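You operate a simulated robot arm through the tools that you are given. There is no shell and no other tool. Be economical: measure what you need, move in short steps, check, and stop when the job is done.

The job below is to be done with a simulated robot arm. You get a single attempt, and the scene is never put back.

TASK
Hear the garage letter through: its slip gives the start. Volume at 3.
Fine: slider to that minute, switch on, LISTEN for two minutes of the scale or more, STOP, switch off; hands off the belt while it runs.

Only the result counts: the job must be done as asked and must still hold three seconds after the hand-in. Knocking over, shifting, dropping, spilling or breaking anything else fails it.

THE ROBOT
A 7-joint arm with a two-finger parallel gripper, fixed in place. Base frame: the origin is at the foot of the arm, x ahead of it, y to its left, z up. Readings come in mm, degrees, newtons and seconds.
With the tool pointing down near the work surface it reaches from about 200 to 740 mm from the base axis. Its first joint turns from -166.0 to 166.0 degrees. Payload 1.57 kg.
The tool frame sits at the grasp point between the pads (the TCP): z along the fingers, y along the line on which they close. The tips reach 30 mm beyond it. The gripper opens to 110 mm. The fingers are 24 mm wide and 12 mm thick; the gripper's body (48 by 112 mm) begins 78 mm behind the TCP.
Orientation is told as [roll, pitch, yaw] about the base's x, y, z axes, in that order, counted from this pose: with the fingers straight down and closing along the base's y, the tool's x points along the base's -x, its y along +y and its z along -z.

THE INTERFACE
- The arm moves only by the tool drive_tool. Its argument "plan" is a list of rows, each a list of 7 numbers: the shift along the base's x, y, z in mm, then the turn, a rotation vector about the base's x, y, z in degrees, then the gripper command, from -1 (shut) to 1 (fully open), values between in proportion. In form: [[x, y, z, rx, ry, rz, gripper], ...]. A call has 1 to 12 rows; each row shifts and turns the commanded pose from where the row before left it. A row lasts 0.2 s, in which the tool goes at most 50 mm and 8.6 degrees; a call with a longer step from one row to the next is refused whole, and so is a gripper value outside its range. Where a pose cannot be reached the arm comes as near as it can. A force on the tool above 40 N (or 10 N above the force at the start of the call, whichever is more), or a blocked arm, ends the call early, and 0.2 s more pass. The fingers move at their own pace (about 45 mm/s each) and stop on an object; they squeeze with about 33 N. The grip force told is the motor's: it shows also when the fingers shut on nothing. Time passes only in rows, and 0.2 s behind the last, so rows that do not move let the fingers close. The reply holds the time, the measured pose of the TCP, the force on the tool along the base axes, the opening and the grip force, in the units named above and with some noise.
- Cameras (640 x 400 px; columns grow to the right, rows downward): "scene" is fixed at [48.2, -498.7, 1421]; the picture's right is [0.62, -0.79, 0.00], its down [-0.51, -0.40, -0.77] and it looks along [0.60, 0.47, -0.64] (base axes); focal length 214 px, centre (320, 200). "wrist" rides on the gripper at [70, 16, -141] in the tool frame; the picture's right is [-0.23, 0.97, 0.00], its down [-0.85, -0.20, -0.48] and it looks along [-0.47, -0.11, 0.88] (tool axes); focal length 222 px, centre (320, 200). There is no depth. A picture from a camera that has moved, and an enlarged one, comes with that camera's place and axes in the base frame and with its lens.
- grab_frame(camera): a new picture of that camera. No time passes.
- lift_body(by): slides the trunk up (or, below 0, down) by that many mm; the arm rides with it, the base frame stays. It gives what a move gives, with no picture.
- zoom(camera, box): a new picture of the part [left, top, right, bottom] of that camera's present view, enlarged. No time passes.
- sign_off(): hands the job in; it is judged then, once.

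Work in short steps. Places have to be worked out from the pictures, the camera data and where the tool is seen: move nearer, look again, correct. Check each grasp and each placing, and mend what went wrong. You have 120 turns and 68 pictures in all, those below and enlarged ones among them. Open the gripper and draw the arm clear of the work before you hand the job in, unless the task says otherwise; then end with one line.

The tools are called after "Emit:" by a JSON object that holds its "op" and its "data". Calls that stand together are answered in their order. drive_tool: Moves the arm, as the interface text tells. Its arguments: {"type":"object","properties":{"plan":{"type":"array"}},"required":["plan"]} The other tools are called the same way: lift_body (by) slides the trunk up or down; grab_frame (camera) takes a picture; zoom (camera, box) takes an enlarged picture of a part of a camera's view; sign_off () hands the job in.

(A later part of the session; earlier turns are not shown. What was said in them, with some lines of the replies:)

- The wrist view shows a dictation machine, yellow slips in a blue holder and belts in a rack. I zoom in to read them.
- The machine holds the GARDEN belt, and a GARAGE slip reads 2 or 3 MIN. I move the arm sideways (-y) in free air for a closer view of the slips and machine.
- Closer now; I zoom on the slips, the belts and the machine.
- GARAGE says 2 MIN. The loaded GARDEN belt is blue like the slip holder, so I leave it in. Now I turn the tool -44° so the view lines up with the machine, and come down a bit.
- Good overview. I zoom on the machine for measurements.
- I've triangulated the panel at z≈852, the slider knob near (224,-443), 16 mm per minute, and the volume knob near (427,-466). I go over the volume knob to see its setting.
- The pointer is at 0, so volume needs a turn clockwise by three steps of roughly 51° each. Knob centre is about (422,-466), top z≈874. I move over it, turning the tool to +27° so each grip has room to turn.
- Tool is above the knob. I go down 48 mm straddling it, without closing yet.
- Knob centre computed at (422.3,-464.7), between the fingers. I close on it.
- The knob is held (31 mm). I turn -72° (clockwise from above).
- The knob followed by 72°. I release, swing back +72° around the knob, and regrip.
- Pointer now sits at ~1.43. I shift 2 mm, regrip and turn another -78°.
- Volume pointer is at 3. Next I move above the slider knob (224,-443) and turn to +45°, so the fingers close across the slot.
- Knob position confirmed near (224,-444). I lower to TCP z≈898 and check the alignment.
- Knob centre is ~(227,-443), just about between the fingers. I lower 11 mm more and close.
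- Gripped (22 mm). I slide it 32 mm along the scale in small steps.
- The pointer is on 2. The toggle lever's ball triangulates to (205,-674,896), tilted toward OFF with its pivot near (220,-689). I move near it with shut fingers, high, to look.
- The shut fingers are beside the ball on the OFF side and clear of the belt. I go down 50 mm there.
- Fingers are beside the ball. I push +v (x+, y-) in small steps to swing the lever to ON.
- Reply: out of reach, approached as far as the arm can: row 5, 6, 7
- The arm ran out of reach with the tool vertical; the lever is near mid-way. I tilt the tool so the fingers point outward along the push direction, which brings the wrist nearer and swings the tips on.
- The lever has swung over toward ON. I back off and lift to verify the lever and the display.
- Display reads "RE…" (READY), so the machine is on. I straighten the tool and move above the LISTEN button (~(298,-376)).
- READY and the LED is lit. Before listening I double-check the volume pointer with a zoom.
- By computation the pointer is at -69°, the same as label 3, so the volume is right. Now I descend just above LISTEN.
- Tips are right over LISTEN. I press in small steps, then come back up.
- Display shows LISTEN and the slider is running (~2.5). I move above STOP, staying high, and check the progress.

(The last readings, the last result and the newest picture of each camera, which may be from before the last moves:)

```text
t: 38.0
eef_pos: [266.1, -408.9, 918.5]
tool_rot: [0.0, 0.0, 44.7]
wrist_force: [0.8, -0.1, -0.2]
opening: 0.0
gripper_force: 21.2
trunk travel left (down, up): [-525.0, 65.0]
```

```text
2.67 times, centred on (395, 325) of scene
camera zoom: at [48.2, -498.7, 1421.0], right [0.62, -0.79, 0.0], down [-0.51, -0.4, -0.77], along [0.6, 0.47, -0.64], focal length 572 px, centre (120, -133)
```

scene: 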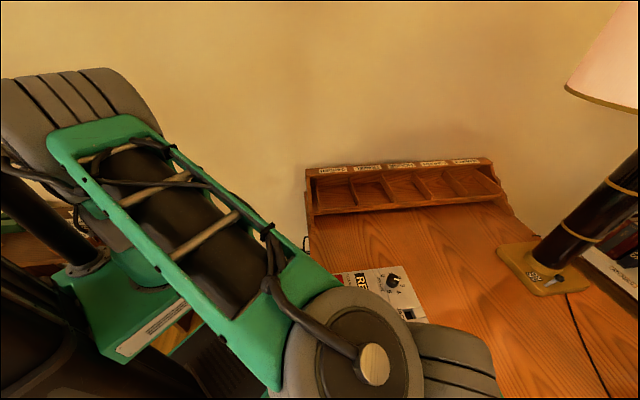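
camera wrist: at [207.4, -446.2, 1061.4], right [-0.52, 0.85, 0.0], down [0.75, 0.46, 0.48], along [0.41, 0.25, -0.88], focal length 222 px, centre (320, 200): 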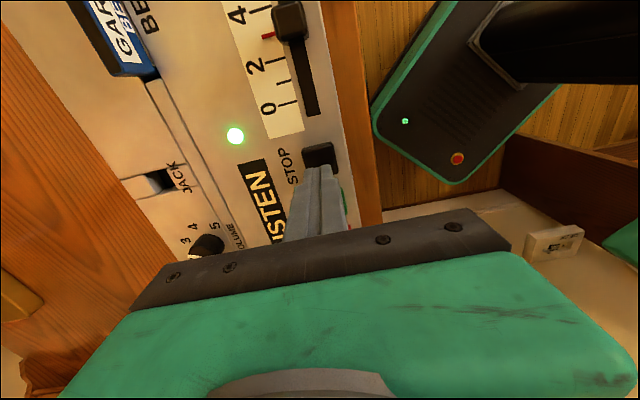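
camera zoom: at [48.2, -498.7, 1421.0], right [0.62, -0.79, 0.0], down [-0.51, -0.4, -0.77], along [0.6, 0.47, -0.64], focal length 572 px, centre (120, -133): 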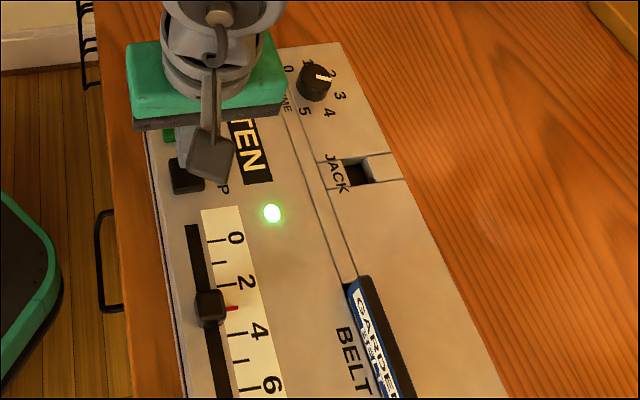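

At about 3.0 with roughly 0.6 min/s. I wait 2.4 s without moving.

Emit:
{"op": "drive_tool", "data": {"plan": [[0, 0, 0, 0, 0, 0, -1], [0, 0, 0, 0, 0, 0, -1], [0, 0, 0, 0, 0, 0, -1], [0, 0, 0, 0, 0, 0, -1], [0, 0, 0, 0, 0, 0, -1], [0, 0, 0, 0, 0, 0, -1], [0, 0, 0, 0, 0, 0, -1], [0, 0, 0, 0, 0, 0, -1], [0, 0, 0, 0, 0, 0, -1], [0, 0, 0, 0, 0, 0, -1], [0, 0, 0, 0, 0, 0, -1]]}}

Emit:
{"op": "zoom", "data": {"camera": "scene", "box": [320, 250, 470, 400]}}

```text
t: 40.4
eef_pos: [267.7, -408.9, 919.3]
tool_rot: [0.1, 0.0, 44.7]
wrist_force: [0.3, 0.6, 0.2]
opening: 0.0
gripper_force: 21.3
trunk travel left (down, up): [-525.0, 65.0]
```

```text
2.67 times, centred on (395, 325) of scene
camera zoom: at [48.2, -498.7, 1421.0], right [0.62, -0.79, 0.0], down [-0.51, -0.4, -0.77], along [0.6, 0.47, -0.64], focal length 572 px, centre (120, -133)
```

zoom: 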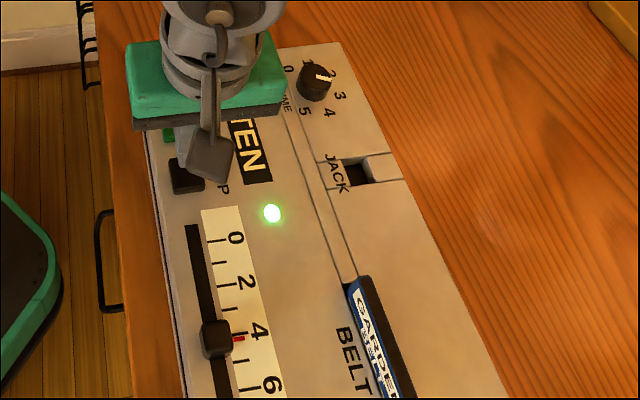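

Slider at ~4.2, over two minutes. I wait briefly for margin and press STOP.

Emit:
{"op": "drive_tool", "data": {"plan": [[-2, -1, 0, 0, 0, 0, -1], [0, 0, 0, 0, 0, 0, -1], [0, 0, -15, 0, 0, 0, -1], [0, 0, -9, 0, 0, 0, -1], [0, 0, -4, 0, 0, 0, -1], [0, 0, -3, 0, 0, 0, -1], [0, 0, -2, 0, 0, 0, -1], [0, 0, 20, 0, 0, 0, -1], [0, 0, 30, 0, 0, 0, -1], [0, 0, 0, 0, 0, 0, -1]]}}

Emit:
{"op": "zoom", "data": {"camera": "scene", "box": [320, 250, 470, 400]}}

```text
t: 42.6
eef_pos: [264.0, -411.6, 939.8]
tool_rot: [0.0, 0.0, 44.7]
wrist_force: [-0.3, 0.7, -0.5]
opening: 0.1
gripper_force: 20.9
trunk travel left (down, up): [-525.0, 65.0]
```

```text
2.67 times, centred on (395, 325) of scene
camera zoom: at [48.2, -498.7, 1421.0], right [0.62, -0.79, 0.0], down [-0.51, -0.4, -0.77], along [0.6, 0.47, -0.64], focal length 572 px, centre (120, -133)
```

zoom: 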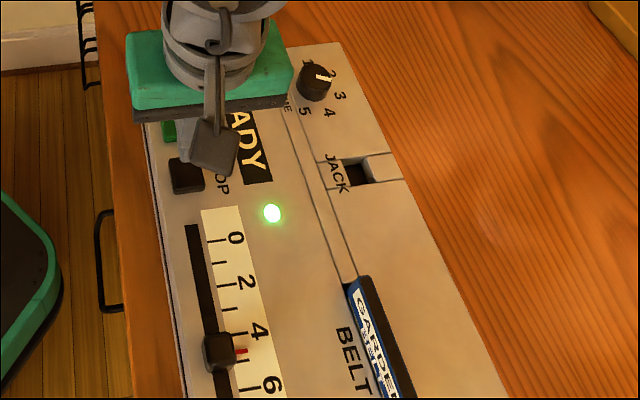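

STOP worked: READY, slider at ~4.7. For switching off I will grip the ball with the fingers closing along the scale direction, so I swing over to the switch at height and turn to yaw -45°.

Emit:
{"op": "drive_tool", "data": {"plan": [[-5, -19, 5, 0, 0, -8, -0.2], [-5, -19, 5, 0, 0, -8, -0.2], [-5, -19, 5, 0, 0, -8, -0.2], [-5, -19, 5, 0, 0, -8, -0.2], [-5, -19, 5, 0, 0, -8, -0.2], [-5, -19, 5, 0, 0, -8, -0.2], [-5, -19, 5, 0, 0, -8, -0.2], [-5, -19, 5, 0, 0, -8, -0.2], [-5, -19, 5, 0, 0, -8, -0.2], [-5, -19, 5, 0, 0, -8, -0.2], [-5, -19, 5, 0, 0, -8, -0.2], [0, 0, 0, 0, 0, -1.7, -0.2]]}}

Emit:
{"op": "drive_tool", "data": {"plan": [[0, 0, 0, -4.3, -4.3, 0, -0.2], [0, 0, 0, -4.3, -4.3, 0, -0.2], [0, 0, 0, -4.3, -4.3, 0, -0.2], [0, 0, 0, -4.3, -4.3, 0, -0.2], [0, 0, 0, 0, 0, 0, -0.2]]}}

Emit:
{"op": "grab_frame", "data": {"camera": "wrist"}}

```text
t: 45.2
eef_pos: [209.5, -618.6, 993.5]
tool_rot: [0.1, 0.0, -45.2]
wrist_force: [0.3, -0.2, -0.8]
opening: 44.0
gripper_force: 0.0
trunk travel left (down, up): [-525.0, 65.0]
```

```text
t: 46.4
eef_pos: [210.0, -618.4, 993.1]
tool_rot: [-0.1, -24.4, -45.0]
wrist_force: [0.0, 0.7, -0.8]
opening: 43.6
gripper_force: 0.1
trunk travel left (down, up): [-525.0, 65.0]
```

```text
23 pictures are left
camera wrist: at [136.1, -520.8, 1093.8], right [0.83, 0.54, 0.09], down [0.27, -0.55, 0.79], along [0.48, -0.63, -0.61], focal length 222 px, centre (320, 200)
```

wrist: 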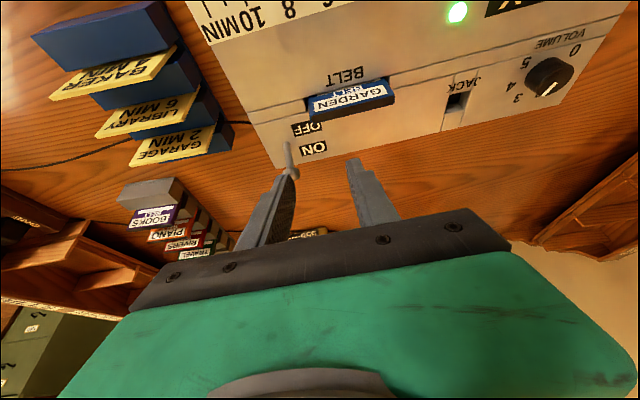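

The ball is at about (230,-699,896) in the ON position. I approach along the tool axis to a pre-grasp point and check.

Emit:
{"op": "drive_tool", "data": {"plan": [[-1, -29, -14, 0, 0, 0, -0.2], [-1, -29, -14, 0, 0, 0, -0.2], [0, 0, 0, 0, 0, 0, -0.2]]}}

Emit:
{"op": "zoom", "data": {"camera": "wrist", "box": [230, 100, 430, 240]}}

```text
t: 47.2
eef_pos: [208.0, -679.6, 965.8]
tool_rot: [0.0, -24.3, -45.0]
wrist_force: [0.1, 0.5, 0.5]
opening: 43.8
gripper_force: 0.1
trunk travel left (down, up): [-525.0, 65.0]
```

```text
2.86 times, centred on (330, 170) of wrist
camera zoom: at [135.3, -580.9, 1066.9], right [0.83, 0.54, 0.09], down [0.27, -0.55, 0.79], along [0.48, -0.63, -0.61], focal length 635 px, centre (291, 286)
```

zoom: 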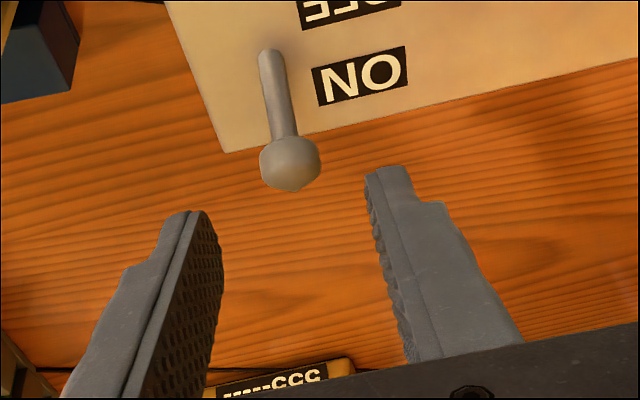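

Ball (231,-698,896) lies on the approach line. I go down to straddle it.

Emit:
{"op": "drive_tool", "data": {"plan": [[6, -4.8, -18, 0, 0, 0, -0.2], [6, -4.8, -18, 0, 0, 0, -0.2], [6, -4.8, -18, 0, 0, 0, -0.2], [0, 0, 0, 0, 0, 0, -0.2]]}}

Emit:
{"op": "zoom", "data": {"camera": "wrist", "box": [230, 100, 430, 240]}}

```text
t: 48.2
eef_pos: [225.6, -692.3, 910.9]
tool_rot: [0.0, -24.3, -45.0]
wrist_force: [-0.1, -0.5, -0.4]
opening: 44.1
gripper_force: 0.0
trunk travel left (down, up): [-525.0, 65.0]
```

```text
2.86 times, centred on (330, 170) of wrist
camera zoom: at [152.5, -594.1, 1012.1], right [0.83, 0.54, 0.09], down [0.27, -0.55, 0.79], along [0.48, -0.63, -0.61], focal length 635 px, centre (291, 286)
```

zoom: 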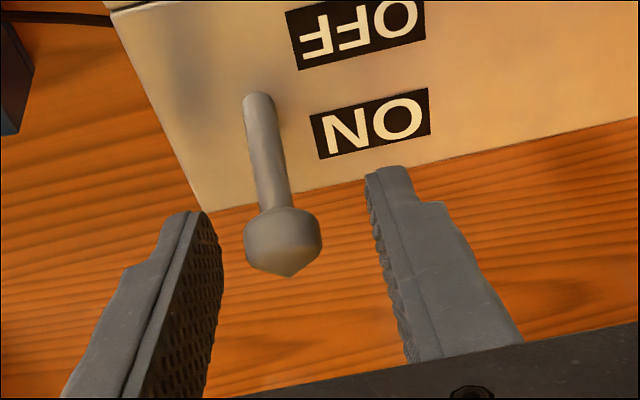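

Ball is between the pads. I close on it.

Emit:
{"op": "drive_tool", "data": {"plan": [[0, 0, 0, 0, 0, 0, -0.8], [0, 0, 0, 0, 0, 0, -0.8], [0, 0, 0, 0, 0, 0, -0.8], [0, 0, 0, 0, 0, 0, -0.8]]}}

```text
t: 49.2
eef_pos: [224.6, -693.9, 911.6]
tool_rot: [-0.1, -24.4, -45.2]
wrist_force: [-10.8, -12.3, 2.4]
opening: 20.9
gripper_force: 32.9
trunk travel left (down, up): [-525.0, 65.0]
```

Gripped at 21 mm. I draw it along the arc toward OFF.

Emit:
{"op": "drive_tool", "data": {"plan": [[-5, 5, 2, 0, 0, 0, -0.8], [-5, 5, 1.5, 0, 0, 0, -0.8], [-5, 5, 0.5, 0, 0, 0, -0.8], [-5, 5, -0.5, 0, 0, 0, -0.8], [-5, 5, -1.5, 0, 0, 0, -0.8], [-4, 4, -2, 0, 0, 0, -0.8], [0, 0, 0, 0, 0, 0, -0.8]]}}

Emit:
{"op": "zoom", "data": {"camera": "wrist", "box": [230, 60, 430, 240]}}

```text
t: 50.8
eef_pos: [197.5, -663.9, 912.0]
tool_rot: [-0.3, -24.5, -44.9]
wrist_force: [2.6, -10.7, 3.6]
opening: 20.6
gripper_force: 33.2
trunk travel left (down, up): [-525.0, 65.0]
```

```text
2.22 times, centred on (330, 150) of wrist
camera zoom: at [124.2, -565.8, 1012.5], right [0.83, 0.54, 0.09], down [0.27, -0.55, 0.79], along [0.48, -0.64, -0.6], focal length 494 px, centre (298, 311)
```

zoom: 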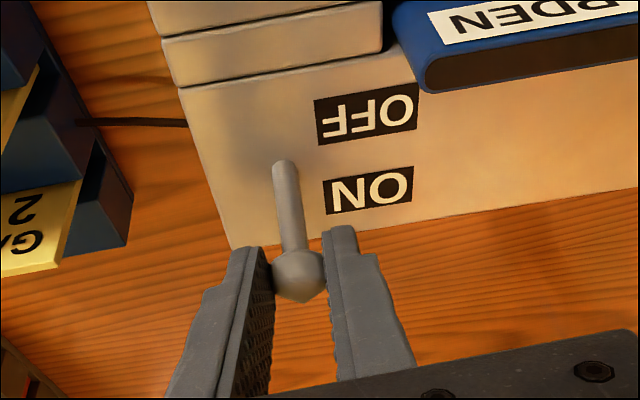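

The ball followed to the OFF side. I release, retreat up along the tool axis and check the display.

Emit:
{"op": "drive_tool", "data": {"plan": [[0, 0, 0, 0, 0, 0, -0.2], [0, 0, 0, 0, 0, 0, -0.2], [-6, 6, 18, 0, 0, 0, -0.2], [-8, 8, 27, 0, 0, 0, -0.2], [-8, 20, 30, 0, 0, 0, -0.2], [0, 20, 20, 0, 0, 0, -0.2], [0, 0, 0, 0, 0, 0, -0.2]]}}

Emit:
{"op": "grab_frame", "data": {"camera": "wrist"}}

```text
t: 52.4
eef_pos: [176.9, -610.8, 1005.0]
tool_rot: [0.1, -24.3, -45.0]
wrist_force: [-1.0, 0.9, -0.1]
opening: 44.2
gripper_force: 0.0
trunk travel left (down, up): [-525.0, 65.0]
```

```text
19 pictures are left
camera wrist: at [104.0, -512.1, 1104.6], right [0.83, 0.54, 0.09], down [0.27, -0.55, 0.79], along [0.48, -0.63, -0.61], focal length 222 px, centre (320, 200)
```

wrist: 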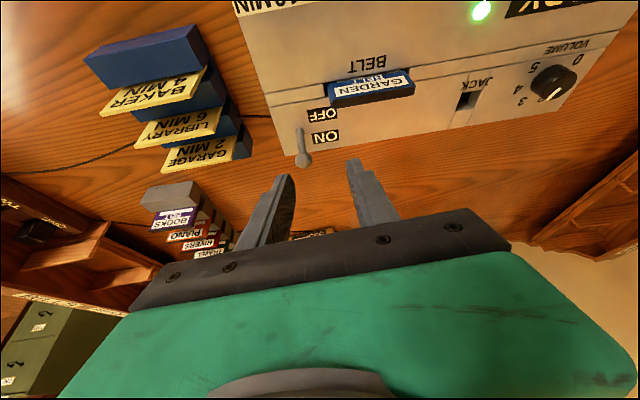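

Emit:
{"op": "zoom", "data": {"camera": "wrist", "box": [230, 60, 430, 200]}}

Emit:
{"op": "drive_tool", "data": {"plan": [[0, 0, 0, 0, 0, 0, -0.2], [0, 20, 10, 0, 0, 0, -0.2], [0, 30, 10, 0, 0, 0, -0.2], [0, 0, 0, 0, 0, 0, -0.2]]}}

Emit:
{"op": "grab_frame", "data": {"camera": "wrist"}}

```text
2.86 times, centred on (330, 130) of wrist
camera zoom: at [104.0, -512.1, 1104.6], right [0.83, 0.54, 0.09], down [0.27, -0.55, 0.79], along [0.48, -0.63, -0.61], focal length 635 px, centre (291, 400)
```

zoom: 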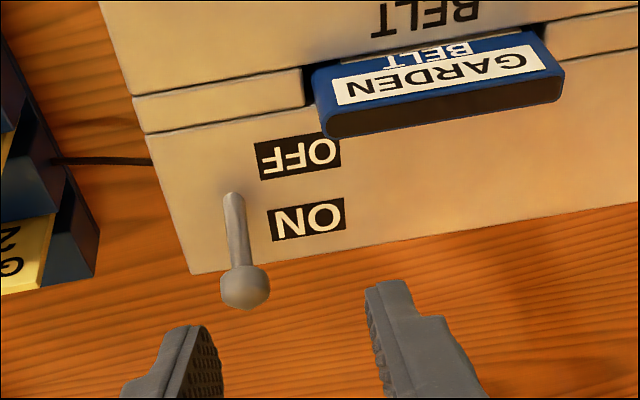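

```text
t: 53.4
eef_pos: [173.3, -560.2, 1026.7]
tool_rot: [-0.1, -24.3, -45.0]
wrist_force: [-0.1, 0.2, -0.6]
opening: 43.9
gripper_force: 0.1
trunk travel left (down, up): [-525.0, 65.0]
```

```text
17 pictures are left
camera wrist: at [101.4, -461.6, 1127.1], right [0.84, 0.54, 0.09], down [0.27, -0.55, 0.79], along [0.48, -0.63, -0.61], focal length 222 px, centre (320, 200)
```

wrist: 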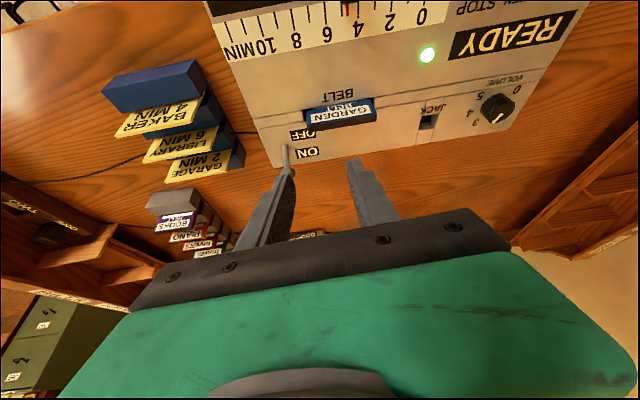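

The display still says READY, and the lever's base appears shifted. I check with the scene camera whether the machine itself slid.

Emit:
{"op": "grab_frame", "data": {"camera": "scene"}}

```text
16 pictures are left
```

scene: 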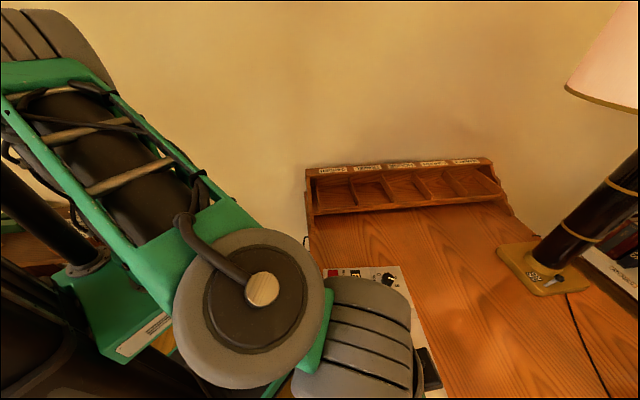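

I move the arm up and out of the way for a clear view of the machine.

Emit:
{"op": "drive_tool", "data": {"plan": [[20, 38, 5, 4.3, 4.3, 0, -0.2], [20, 38, 5, 4.3, 4.3, 0, -0.2], [20, 38, 5, 4.3, 4.3, 0, -0.2], [20, 38, 5, 4.3, 4.3, 0, -0.2], [20, 38, 5, 0, 0, 0, -0.2], [20, 38, 5, 0, 0, 0, -0.2], [0, 0, 0, 0, 0, 0, -0.2]]}}

Emit:
{"op": "zoom", "data": {"camera": "scene", "box": [310, 240, 490, 400]}}

```text
t: 55.0
eef_pos: [295.1, -329.8, 1055.6]
tool_rot: [0.0, -0.1, -45.0]
wrist_force: [-0.3, 0.6, 0.3]
opening: 43.6
gripper_force: 0.1
trunk travel left (down, up): [-525.0, 65.0]
```

```text
2.50 times, centred on (400, 320) of scene
camera zoom: at [48.2, -498.7, 1421.0], right [0.62, -0.79, 0.0], down [-0.51, -0.4, -0.77], along [0.6, 0.47, -0.64], focal length 536 px, centre (120, -100)
```

zoom: 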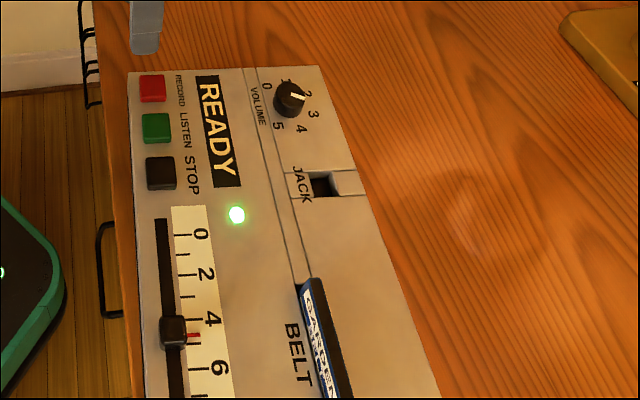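

The machine got dragged (about 15 mm at the knob end, 38 mm at the switch end, turned ~-4.6°) because the tight grip locked the lever. I will switch off by hooking the ball loosely with the far finger, then push the machine back. First move above the lever, yaw +40°, opening 72.

Emit:
{"op": "drive_tool", "data": {"plan": [[-9.5, -30.3, -6, 0, 0, 7.73, 0.31], [-9.5, -30.3, -6, 0, 0, 7.73, 0.31], [-9.5, -30.3, -6, 0, 0, 7.73, 0.31], [-9.5, -30.3, -6, 0, 0, 7.73, 0.31], [-9.5, -30.3, -6, 0, 0, 7.73, 0.31], [-9.5, -30.3, -6, 0, 0, 7.73, 0.31], [-9.5, -30.3, -6, 0, 0, 7.73, 0.31], [-9.5, -30.3, -6, 0, 0, 7.73, 0.31], [-9.5, -30.3, -6, 0, 0, 7.73, 0.31], [-9.5, -30.3, -6, 0, 0, 7.73, 0.31], [-9.5, -30.3, -6, 0, 0, 7.7, 0.31], [0, 0, 0, 0, 0, 0, 0.31]]}}

Emit:
{"op": "grab_frame", "data": {"camera": "wrist"}}

```text
t: 57.6
eef_pos: [187.7, -664.5, 990.6]
tool_rot: [0.0, -0.1, 40.1]
wrist_force: [0.1, 0.3, -0.2]
opening: 72.1
gripper_force: 0.2
trunk travel left (down, up): [-525.0, 65.0]
```

```text
14 pictures are left
camera wrist: at [126.4, -696.6, 1132.3], right [-0.45, 0.89, 0.0], down [0.78, 0.4, 0.48], along [0.43, 0.22, -0.88], focal length 222 px, centre (320, 200)
```

wrist: 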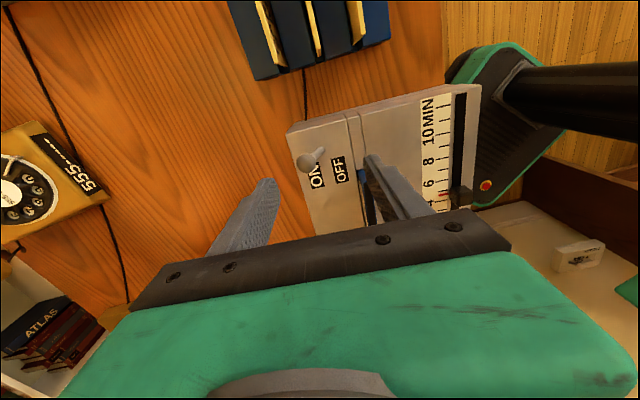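

Ball at (207,-674); far finger will come down ~8 mm beyond it, near finger clear of the belt. I descend 73 mm.

Emit:
{"op": "drive_tool", "data": {"plan": [[2, -1, -30, 0, 0, 0, 0.31], [0, 0, -30, 0, 0, 0, 0.31], [0, 0, -13, 0, 0, 0, 0.31], [0, 0, 0, 0, 0, 0, 0.31]]}}

Emit:
{"op": "zoom", "data": {"camera": "wrist", "box": [200, 60, 440, 240]}}

```text
t: 58.6
eef_pos: [191.5, -665.3, 916.8]
tool_rot: [0.0, -0.1, 40.0]
wrist_force: [-0.4, 0.0, 1.0]
opening: 72.2
gripper_force: 0.0
trunk travel left (down, up): [-525.0, 65.0]
```

```text
2.22 times, centred on (320, 150) of wrist
camera zoom: at [129.5, -697.7, 1058.7], right [-0.45, 0.89, 0.0], down [0.78, 0.4, 0.48], along [0.43, 0.22, -0.88], focal length 494 px, centre (320, 311)
```

zoom: 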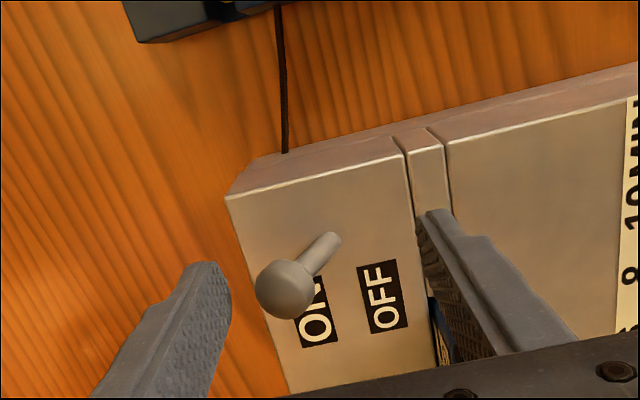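

The ball sits between far finger and near finger as planned. I pull toward OFF in 6 mm steps.

Emit:
{"op": "drive_tool", "data": {"plan": [[-3.9, 4.6, 0, 0, 0, 0, 0.31], [-3.9, 4.6, 0, 0, 0, 0, 0.31], [-3.9, 4.6, 0, 0, 0, 0, 0.31], [-3.9, 4.6, 0, 0, 0, 0, 0.31], [-3.9, 4.6, 0, 0, 0, 0, 0.31], [-3.9, 4.6, 0, 0, 0, 0, 0.31], [-3.9, 4.6, 0, 0, 0, 0, 0.31], [0, 0, 0, 0, 0, 0, 0.31]]}}

Emit:
{"op": "zoom", "data": {"camera": "wrist", "box": [200, 60, 440, 240]}}

```text
t: 60.4
eef_pos: [165.6, -632.7, 917.5]
tool_rot: [0.0, 0.1, 40.0]
wrist_force: [-0.2, 0.3, -0.4]
opening: 72.1
gripper_force: 0.1
trunk travel left (down, up): [-525.0, 65.0]
```

```text
2.22 times, centred on (320, 150) of wrist
camera zoom: at [103.1, -664.5, 1059.6], right [-0.45, 0.89, 0.0], down [0.78, 0.4, 0.48], along [0.43, 0.22, -0.88], focal length 494 px, centre (320, 311)
```

zoom: 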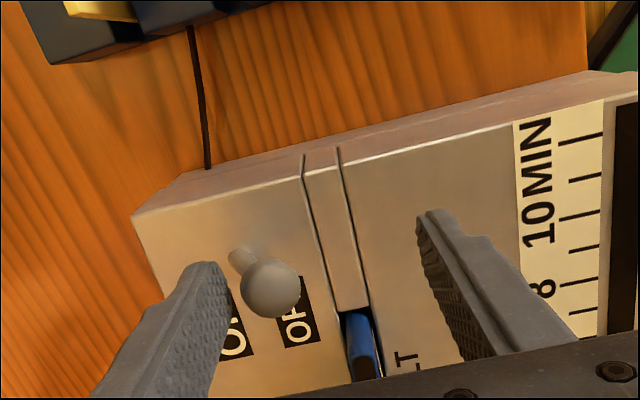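

Lever is now on the OFF side. I rise and move, shut fingers, to above the robot-side edge of the machine, then check display and machine pose.

Emit:
{"op": "drive_tool", "data": {"plan": [[0, 0, 40, 0, 0, 0, 0.31], [0, 0, 40, 0, 0, 0, -1], [-8, 40, 0, 0, 0, 1, -1], [-8, 40, 0, 0, 0, 1, -1], [-8, 40, 0, 0, 0, 1, -1], [-8, 40, 0, 0, 0, 1, -1], [-8, 40, 0, 0, 0, 0.8, -1], [0, 0, 0, 0, 0, 0, -1]]}}

Emit:
{"op": "grab_frame", "data": {"camera": "wrist"}}

Emit:
{"op": "zoom", "data": {"camera": "scene", "box": [310, 240, 490, 400]}}

```text
t: 62.2
eef_pos: [125.9, -432.5, 998.6]
tool_rot: [0.0, -0.1, 44.8]
wrist_force: [0.0, -0.2, -0.9]
opening: 0.0
gripper_force: 21.4
trunk travel left (down, up): [-525.0, 65.0]
```

```text
11 pictures are left
camera wrist: at [67.1, -470.1, 1139.7], right [-0.53, 0.85, 0.0], down [0.75, 0.46, 0.48], along [0.41, 0.25, -0.88], focal length 222 px, centre (320, 200)
```

wrist: 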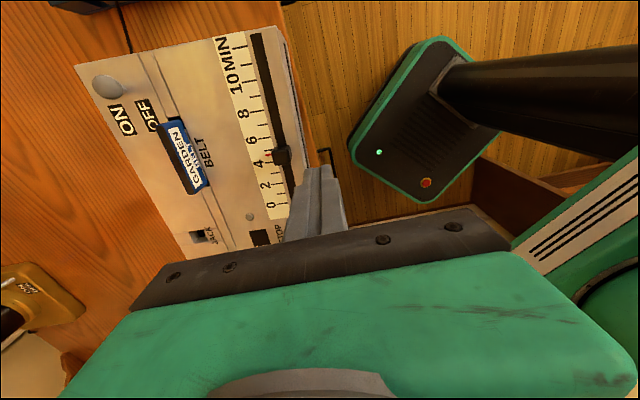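

```text
2.50 times, centred on (400, 320) of scene
camera zoom: at [48.2, -498.7, 1421.0], right [0.62, -0.79, 0.0], down [-0.51, -0.4, -0.77], along [0.6, 0.47, -0.64], focal length 536 px, centre (120, -100)
```

zoom: 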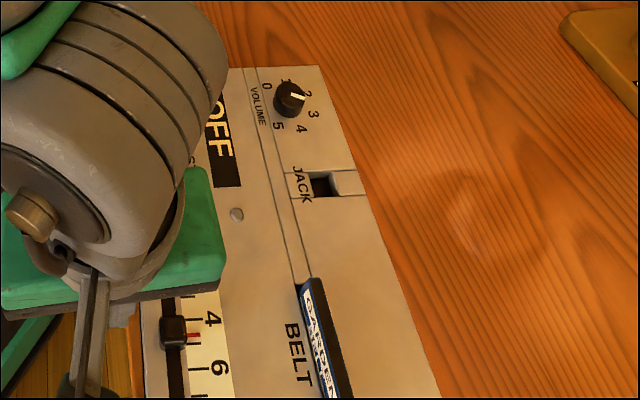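

The display is OFF. Now I mend the shift: lower the shut fingers beside the machine's robot-side face, in the gap.

Emit:
{"op": "drive_tool", "data": {"plan": [[0, 2, -40, 0, 0, 0, -1], [0, 0, -40, 0, 0, 0, -1], [0, 0, -40, 0, 0, 0, -1], [0, 0, -30, 0, 0, 0, -1], [0, 0, -16, 0, 0, 0, -1], [0, 0, 0, 0, 0, 0, -1]]}}

Emit:
{"op": "zoom", "data": {"camera": "wrist", "box": [160, 0, 400, 220]}}

```text
t: 63.6
eef_pos: [125.2, -429.0, 831.2]
tool_rot: [0.0, 0.0, 44.9]
wrist_force: [0.0, -0.3, 0.3]
opening: 0.0
gripper_force: 21.5
trunk travel left (down, up): [-525.0, 65.0]
```

```text
1.82 times, centred on (280, 110) of wrist
camera zoom: at [65.4, -465.9, 973.4], right [-0.53, 0.85, 0.0], down [0.75, 0.46, 0.48], along [0.41, 0.25, -0.88], focal length 404 px, centre (393, 364)
```

zoom: 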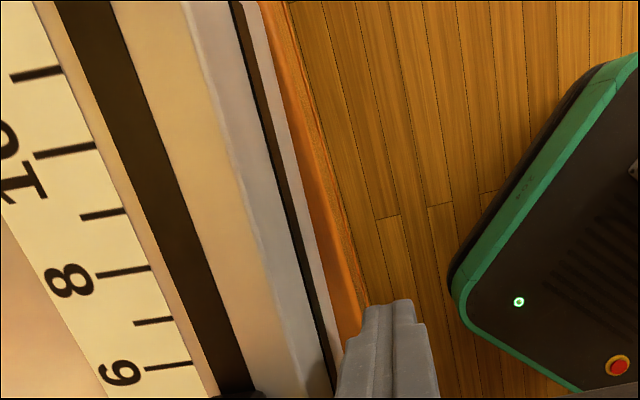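

Fingers are beside the face. I push outward (+v) by ~37 mm in small steps, then check.

Emit:
{"op": "drive_tool", "data": {"plan": [[2.9, -2.95, 0, 0, 0, 0, -1], [2.9, -2.95, 0, 0, 0, 0, -1], [2.9, -2.95, 0, 0, 0, 0, -1], [2.9, -2.95, 0, 0, 0, 0, -1], [2.9, -2.95, 0, 0, 0, 0, -1], [2.9, -2.95, 0, 0, 0, 0, -1], [2.9, -2.95, 0, 0, 0, 0, -1], [2.9, -2.95, 0, 0, 0, 0, -1], [2.9, -2.95, 0, 0, 0, 0, -1], [0, 0, 0, 0, 0, 0, -1]]}}

Emit:
{"op": "zoom", "data": {"camera": "scene", "box": [310, 240, 490, 400]}}

```text
t: 65.8
eef_pos: [150.6, -457.3, 831.1]
tool_rot: [0.0, -0.1, 44.8]
wrist_force: [-7.1, 5.7, 0.0]
opening: 0.0
gripper_force: 21.5
trunk travel left (down, up): [-525.0, 65.0]
```

```text
2.50 times, centred on (400, 320) of scene
camera zoom: at [48.2, -498.7, 1421.0], right [0.62, -0.79, 0.0], down [-0.51, -0.4, -0.77], along [0.6, 0.47, -0.64], focal length 536 px, centre (120, -100)
```

zoom: 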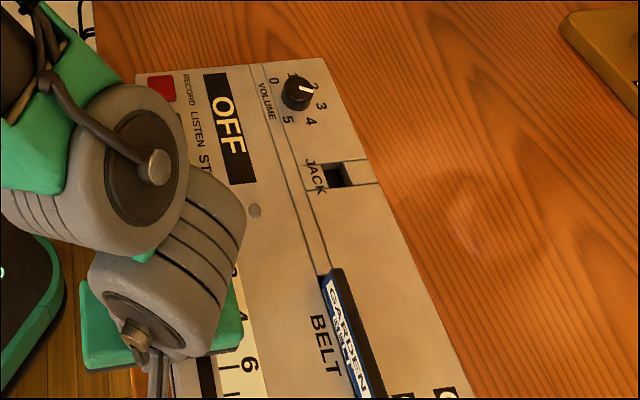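

The machine came most of the way: about 5 mm (+v), 12 mm along +u and ~1.8° remain. I push 6 mm more here, then back off and rise.

Emit:
{"op": "drive_tool", "data": {"plan": [[2.1, -2.1, 0, 0, 0, 0, -1], [2.1, -2.1, 0, 0, 0, 0, -1], [0, 0, 0, 0, 0, 0, -1], [-10, 10, 0, 0, 0, 0, -1], [0, 0, 40, 0, 0, 0, -1], [0, 0, 40, 0, 0, 0, -1], [0, 0, 40, 0, 0, 0, -1], [0, 0, 20, 0, 0, 0, -1]]}}

Emit:
{"op": "drive_tool", "data": {"plan": [[40, 13, 0, 0, 0, 0, -1], [40, 13, 0, 0, 0, 0, -1], [40, 13, 0, 0, 0, 0, -1], [40, 13, 0, 0, 0, 0, -1], [40, 13, 0, 0, 0, 0, -1], [40, 13, 0, 0, 0, 0, -1], [40, 26, 0, 0, 0, 0, -1], [12, 5, 0, 0, 0, 0, -1], [0, 0, 0, 0, 0, 0, -1]]}}

Emit:
{"op": "zoom", "data": {"camera": "scene", "box": [310, 240, 490, 400]}}

```text
t: 67.6
eef_pos: [143.7, -451.0, 969.4]
tool_rot: [0.1, -0.1, 44.7]
wrist_force: [-1.2, -0.2, 0.4]
opening: 0.0
gripper_force: 20.7
trunk travel left (down, up): [-525.0, 65.0]
```

```text
t: 69.6
eef_pos: [438.0, -344.1, 970.6]
tool_rot: [0.0, 0.0, 44.9]
wrist_force: [-0.2, -1.3, 0.4]
opening: 0.2
gripper_force: 21.2
trunk travel left (down, up): [-525.0, 65.0]
```

```text
2.50 times, centred on (400, 320) of scene
camera zoom: at [48.2, -498.7, 1421.0], right [0.62, -0.79, 0.0], down [-0.51, -0.4, -0.77], along [0.6, 0.47, -0.64], focal length 536 px, centre (120, -100)
```

zoom: 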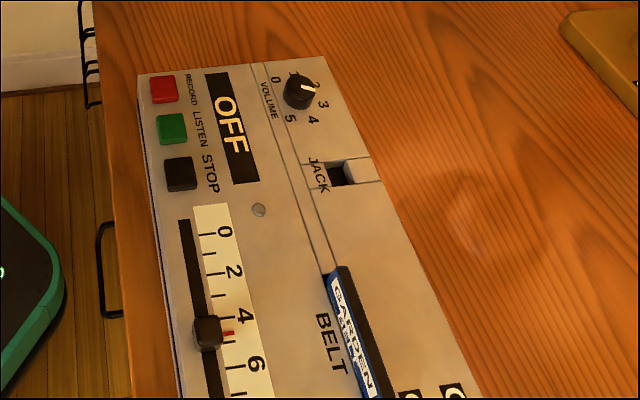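

Now only a pure shift of ~13.5 mm along +u remains. I lower the fingers beyond the RECORD end, on the line through the machine's centre.

Emit:
{"op": "drive_tool", "data": {"plan": [[14, -5.5, -20, 0, 0, 0, -1], [0, 0, -40, 0, 0, 0, -1], [0, 0, -40, 0, 0, 0, -1], [0, 0, -38, 0, 0, 0, -1], [0, 0, 0, 0, 0, 0, -1]]}}

Emit:
{"op": "zoom", "data": {"camera": "scene", "box": [310, 210, 490, 330]}}

```text
t: 70.8
eef_pos: [452.9, -349.5, 832.1]
tool_rot: [0.0, 0.0, 44.8]
wrist_force: [-0.3, 0.3, -0.1]
opening: 0.0
gripper_force: 21.5
trunk travel left (down, up): [-525.0, 65.0]
```

```text
3.33 times, centred on (400, 270) of scene
camera zoom: at [48.2, -498.7, 1421.0], right [0.62, -0.79, 0.0], down [-0.51, -0.4, -0.77], along [0.6, 0.47, -0.64], focal length 715 px, centre (53, -33)
```

zoom: 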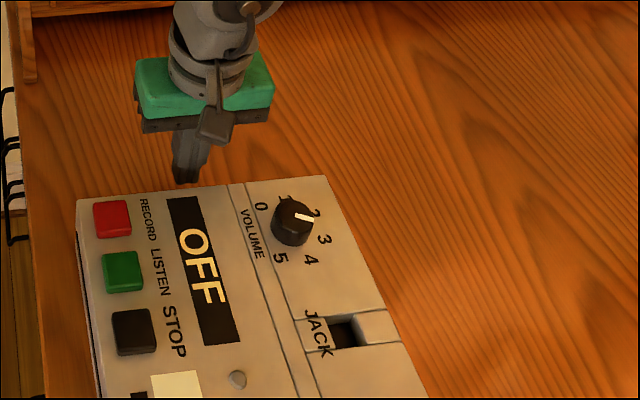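

Fingers are behind the end face, near its middle. I push 33 mm along +u in small steps.

Emit:
{"op": "drive_tool", "data": {"plan": [[-2.13, -2.11, 0, 0, 0, 0, -1], [-2.13, -2.11, 0, 0, 0, 0, -1], [-2.13, -2.11, 0, 0, 0, 0, -1], [-2.13, -2.11, 0, 0, 0, 0, -1], [-2.13, -2.11, 0, 0, 0, 0, -1], [-2.13, -2.11, 0, 0, 0, 0, -1], [-2.13, -2.11, 0, 0, 0, 0, -1], [-2.13, -2.11, 0, 0, 0, 0, -1], [-2.13, -2.11, 0, 0, 0, 0, -1], [-2.13, -2.11, 0, 0, 0, 0, -1], [-2.13, -2.11, 0, 0, 0, 0, -1]]}}

Emit:
{"op": "zoom", "data": {"camera": "scene", "box": [300, 240, 480, 400]}}

```text
t: 73.2
eef_pos: [430.9, -370.6, 834.3]
tool_rot: [0.0, 0.0, 45.1]
wrist_force: [6.6, 5.3, -1.9]
opening: 0.0
gripper_force: 21.6
trunk travel left (down, up): [-525.0, 65.0]
```

```text
2.50 times, centred on (390, 320) of scene
camera zoom: at [48.2, -498.7, 1421.0], right [0.62, -0.79, 0.0], down [-0.51, -0.4, -0.77], along [0.6, 0.47, -0.64], focal length 536 px, centre (145, -100)
```

zoom: 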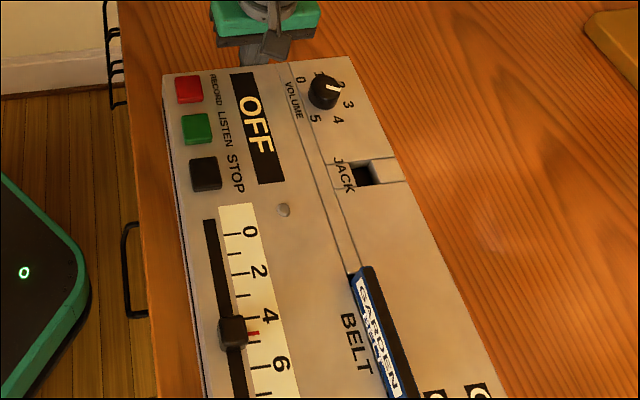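

Contact has just begun; the machine hasn't moved yet. I push 13 mm more.

Emit:
{"op": "drive_tool", "data": {"plan": [[-2.3, -2.28, 0, 0, 0, 0, -1], [-2.3, -2.28, 0, 0, 0, 0, -1], [-2.3, -2.28, 0, 0, 0, 0, -1], [-2.3, -2.28, 0, 0, 0, 0, -1], [0, 0, 0, 0, 0, 0, -1]]}}

Emit:
{"op": "zoom", "data": {"camera": "scene", "box": [300, 240, 480, 400]}}

```text
t: 74.4
eef_pos: [419.1, -379.5, 834.4]
tool_rot: [0.0, 0.0, 44.8]
wrist_force: [6.7, 9.2, 0.7]
opening: 0.0
gripper_force: 21.1
trunk travel left (down, up): [-525.0, 65.0]
```

```text
2.50 times, centred on (390, 320) of scene
camera zoom: at [48.2, -498.7, 1421.0], right [0.62, -0.79, 0.0], down [-0.51, -0.4, -0.77], along [0.6, 0.47, -0.64], focal length 536 px, centre (145, -100)
```

zoom: 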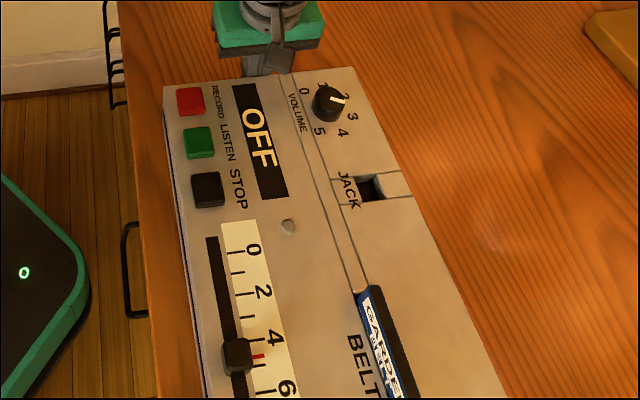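

The machine's features now match the original picture within 1–2 px. I back off, rise clear, open the gripper and take a last look.

Emit:
{"op": "drive_tool", "data": {"plan": [[10, 10, 0, 0, 0, 0, -1], [5, 5, 20, 0, 0, 0, -1], [0, 0, 45, 0, 0, 0, 0], [0, 0, 45, 0, 0, 0, 0.5], [0, 30, 40, 0, 0, 0, 1], [0, 30, 30, 0, 0, 0, 1], [0, 0, 0, 0, 0, 0, 1]]}}

Emit:
{"op": "zoom", "data": {"camera": "scene", "box": [300, 240, 480, 400]}}

Emit:
{"op": "grab_frame", "data": {"camera": "wrist"}}

```text
t: 76.0
eef_pos: [434.6, -304.2, 1012.1]
tool_rot: [-0.1, 0.0, 44.8]
wrist_force: [-0.2, -0.3, -0.1]
opening: 99.9
gripper_force: 0.1
trunk travel left (down, up): [-525.0, 65.0]
```

```text
2.50 times, centred on (390, 320) of scene
camera zoom: at [48.2, -498.7, 1421.0], right [0.62, -0.79, 0.0], down [-0.51, -0.4, -0.77], along [0.6, 0.47, -0.64], focal length 536 px, centre (145, -100)
```

zoom: 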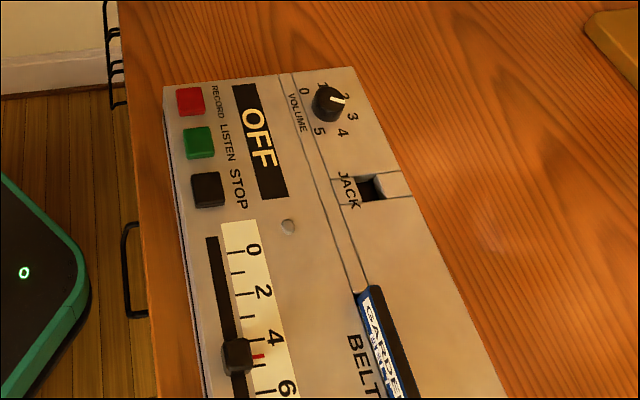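

```text
2 pictures are left
camera wrist: at [374.9, -343.5, 1154.7], right [-0.52, 0.85, 0.0], down [0.75, 0.46, 0.48], along [0.41, 0.25, -0.88], focal length 222 px, centre (320, 200)
```

wrist: 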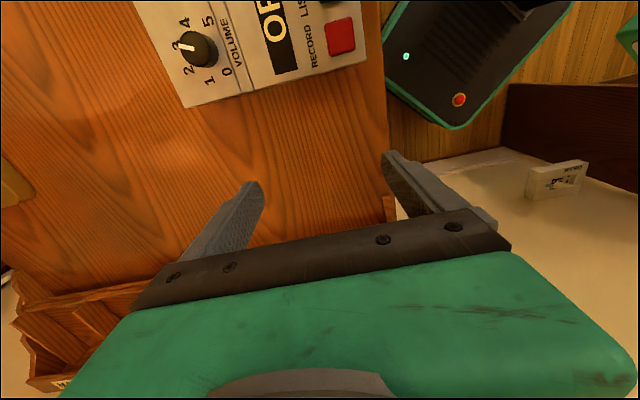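

The display is OFF, the volume is at 3, the machine is back in its place, and the arm is clear with the gripper open. I hand in.

Emit:
{"op": "sign_off", "data": {}}

```text
The job is handed in.
```

The garage letter was played from minute 2 to about 4.7 at volume 3, then stopped and switched off. My first try at the switch dragged the machine up to about 38 mm; I pushed it back to within about 2 mm of its original place.
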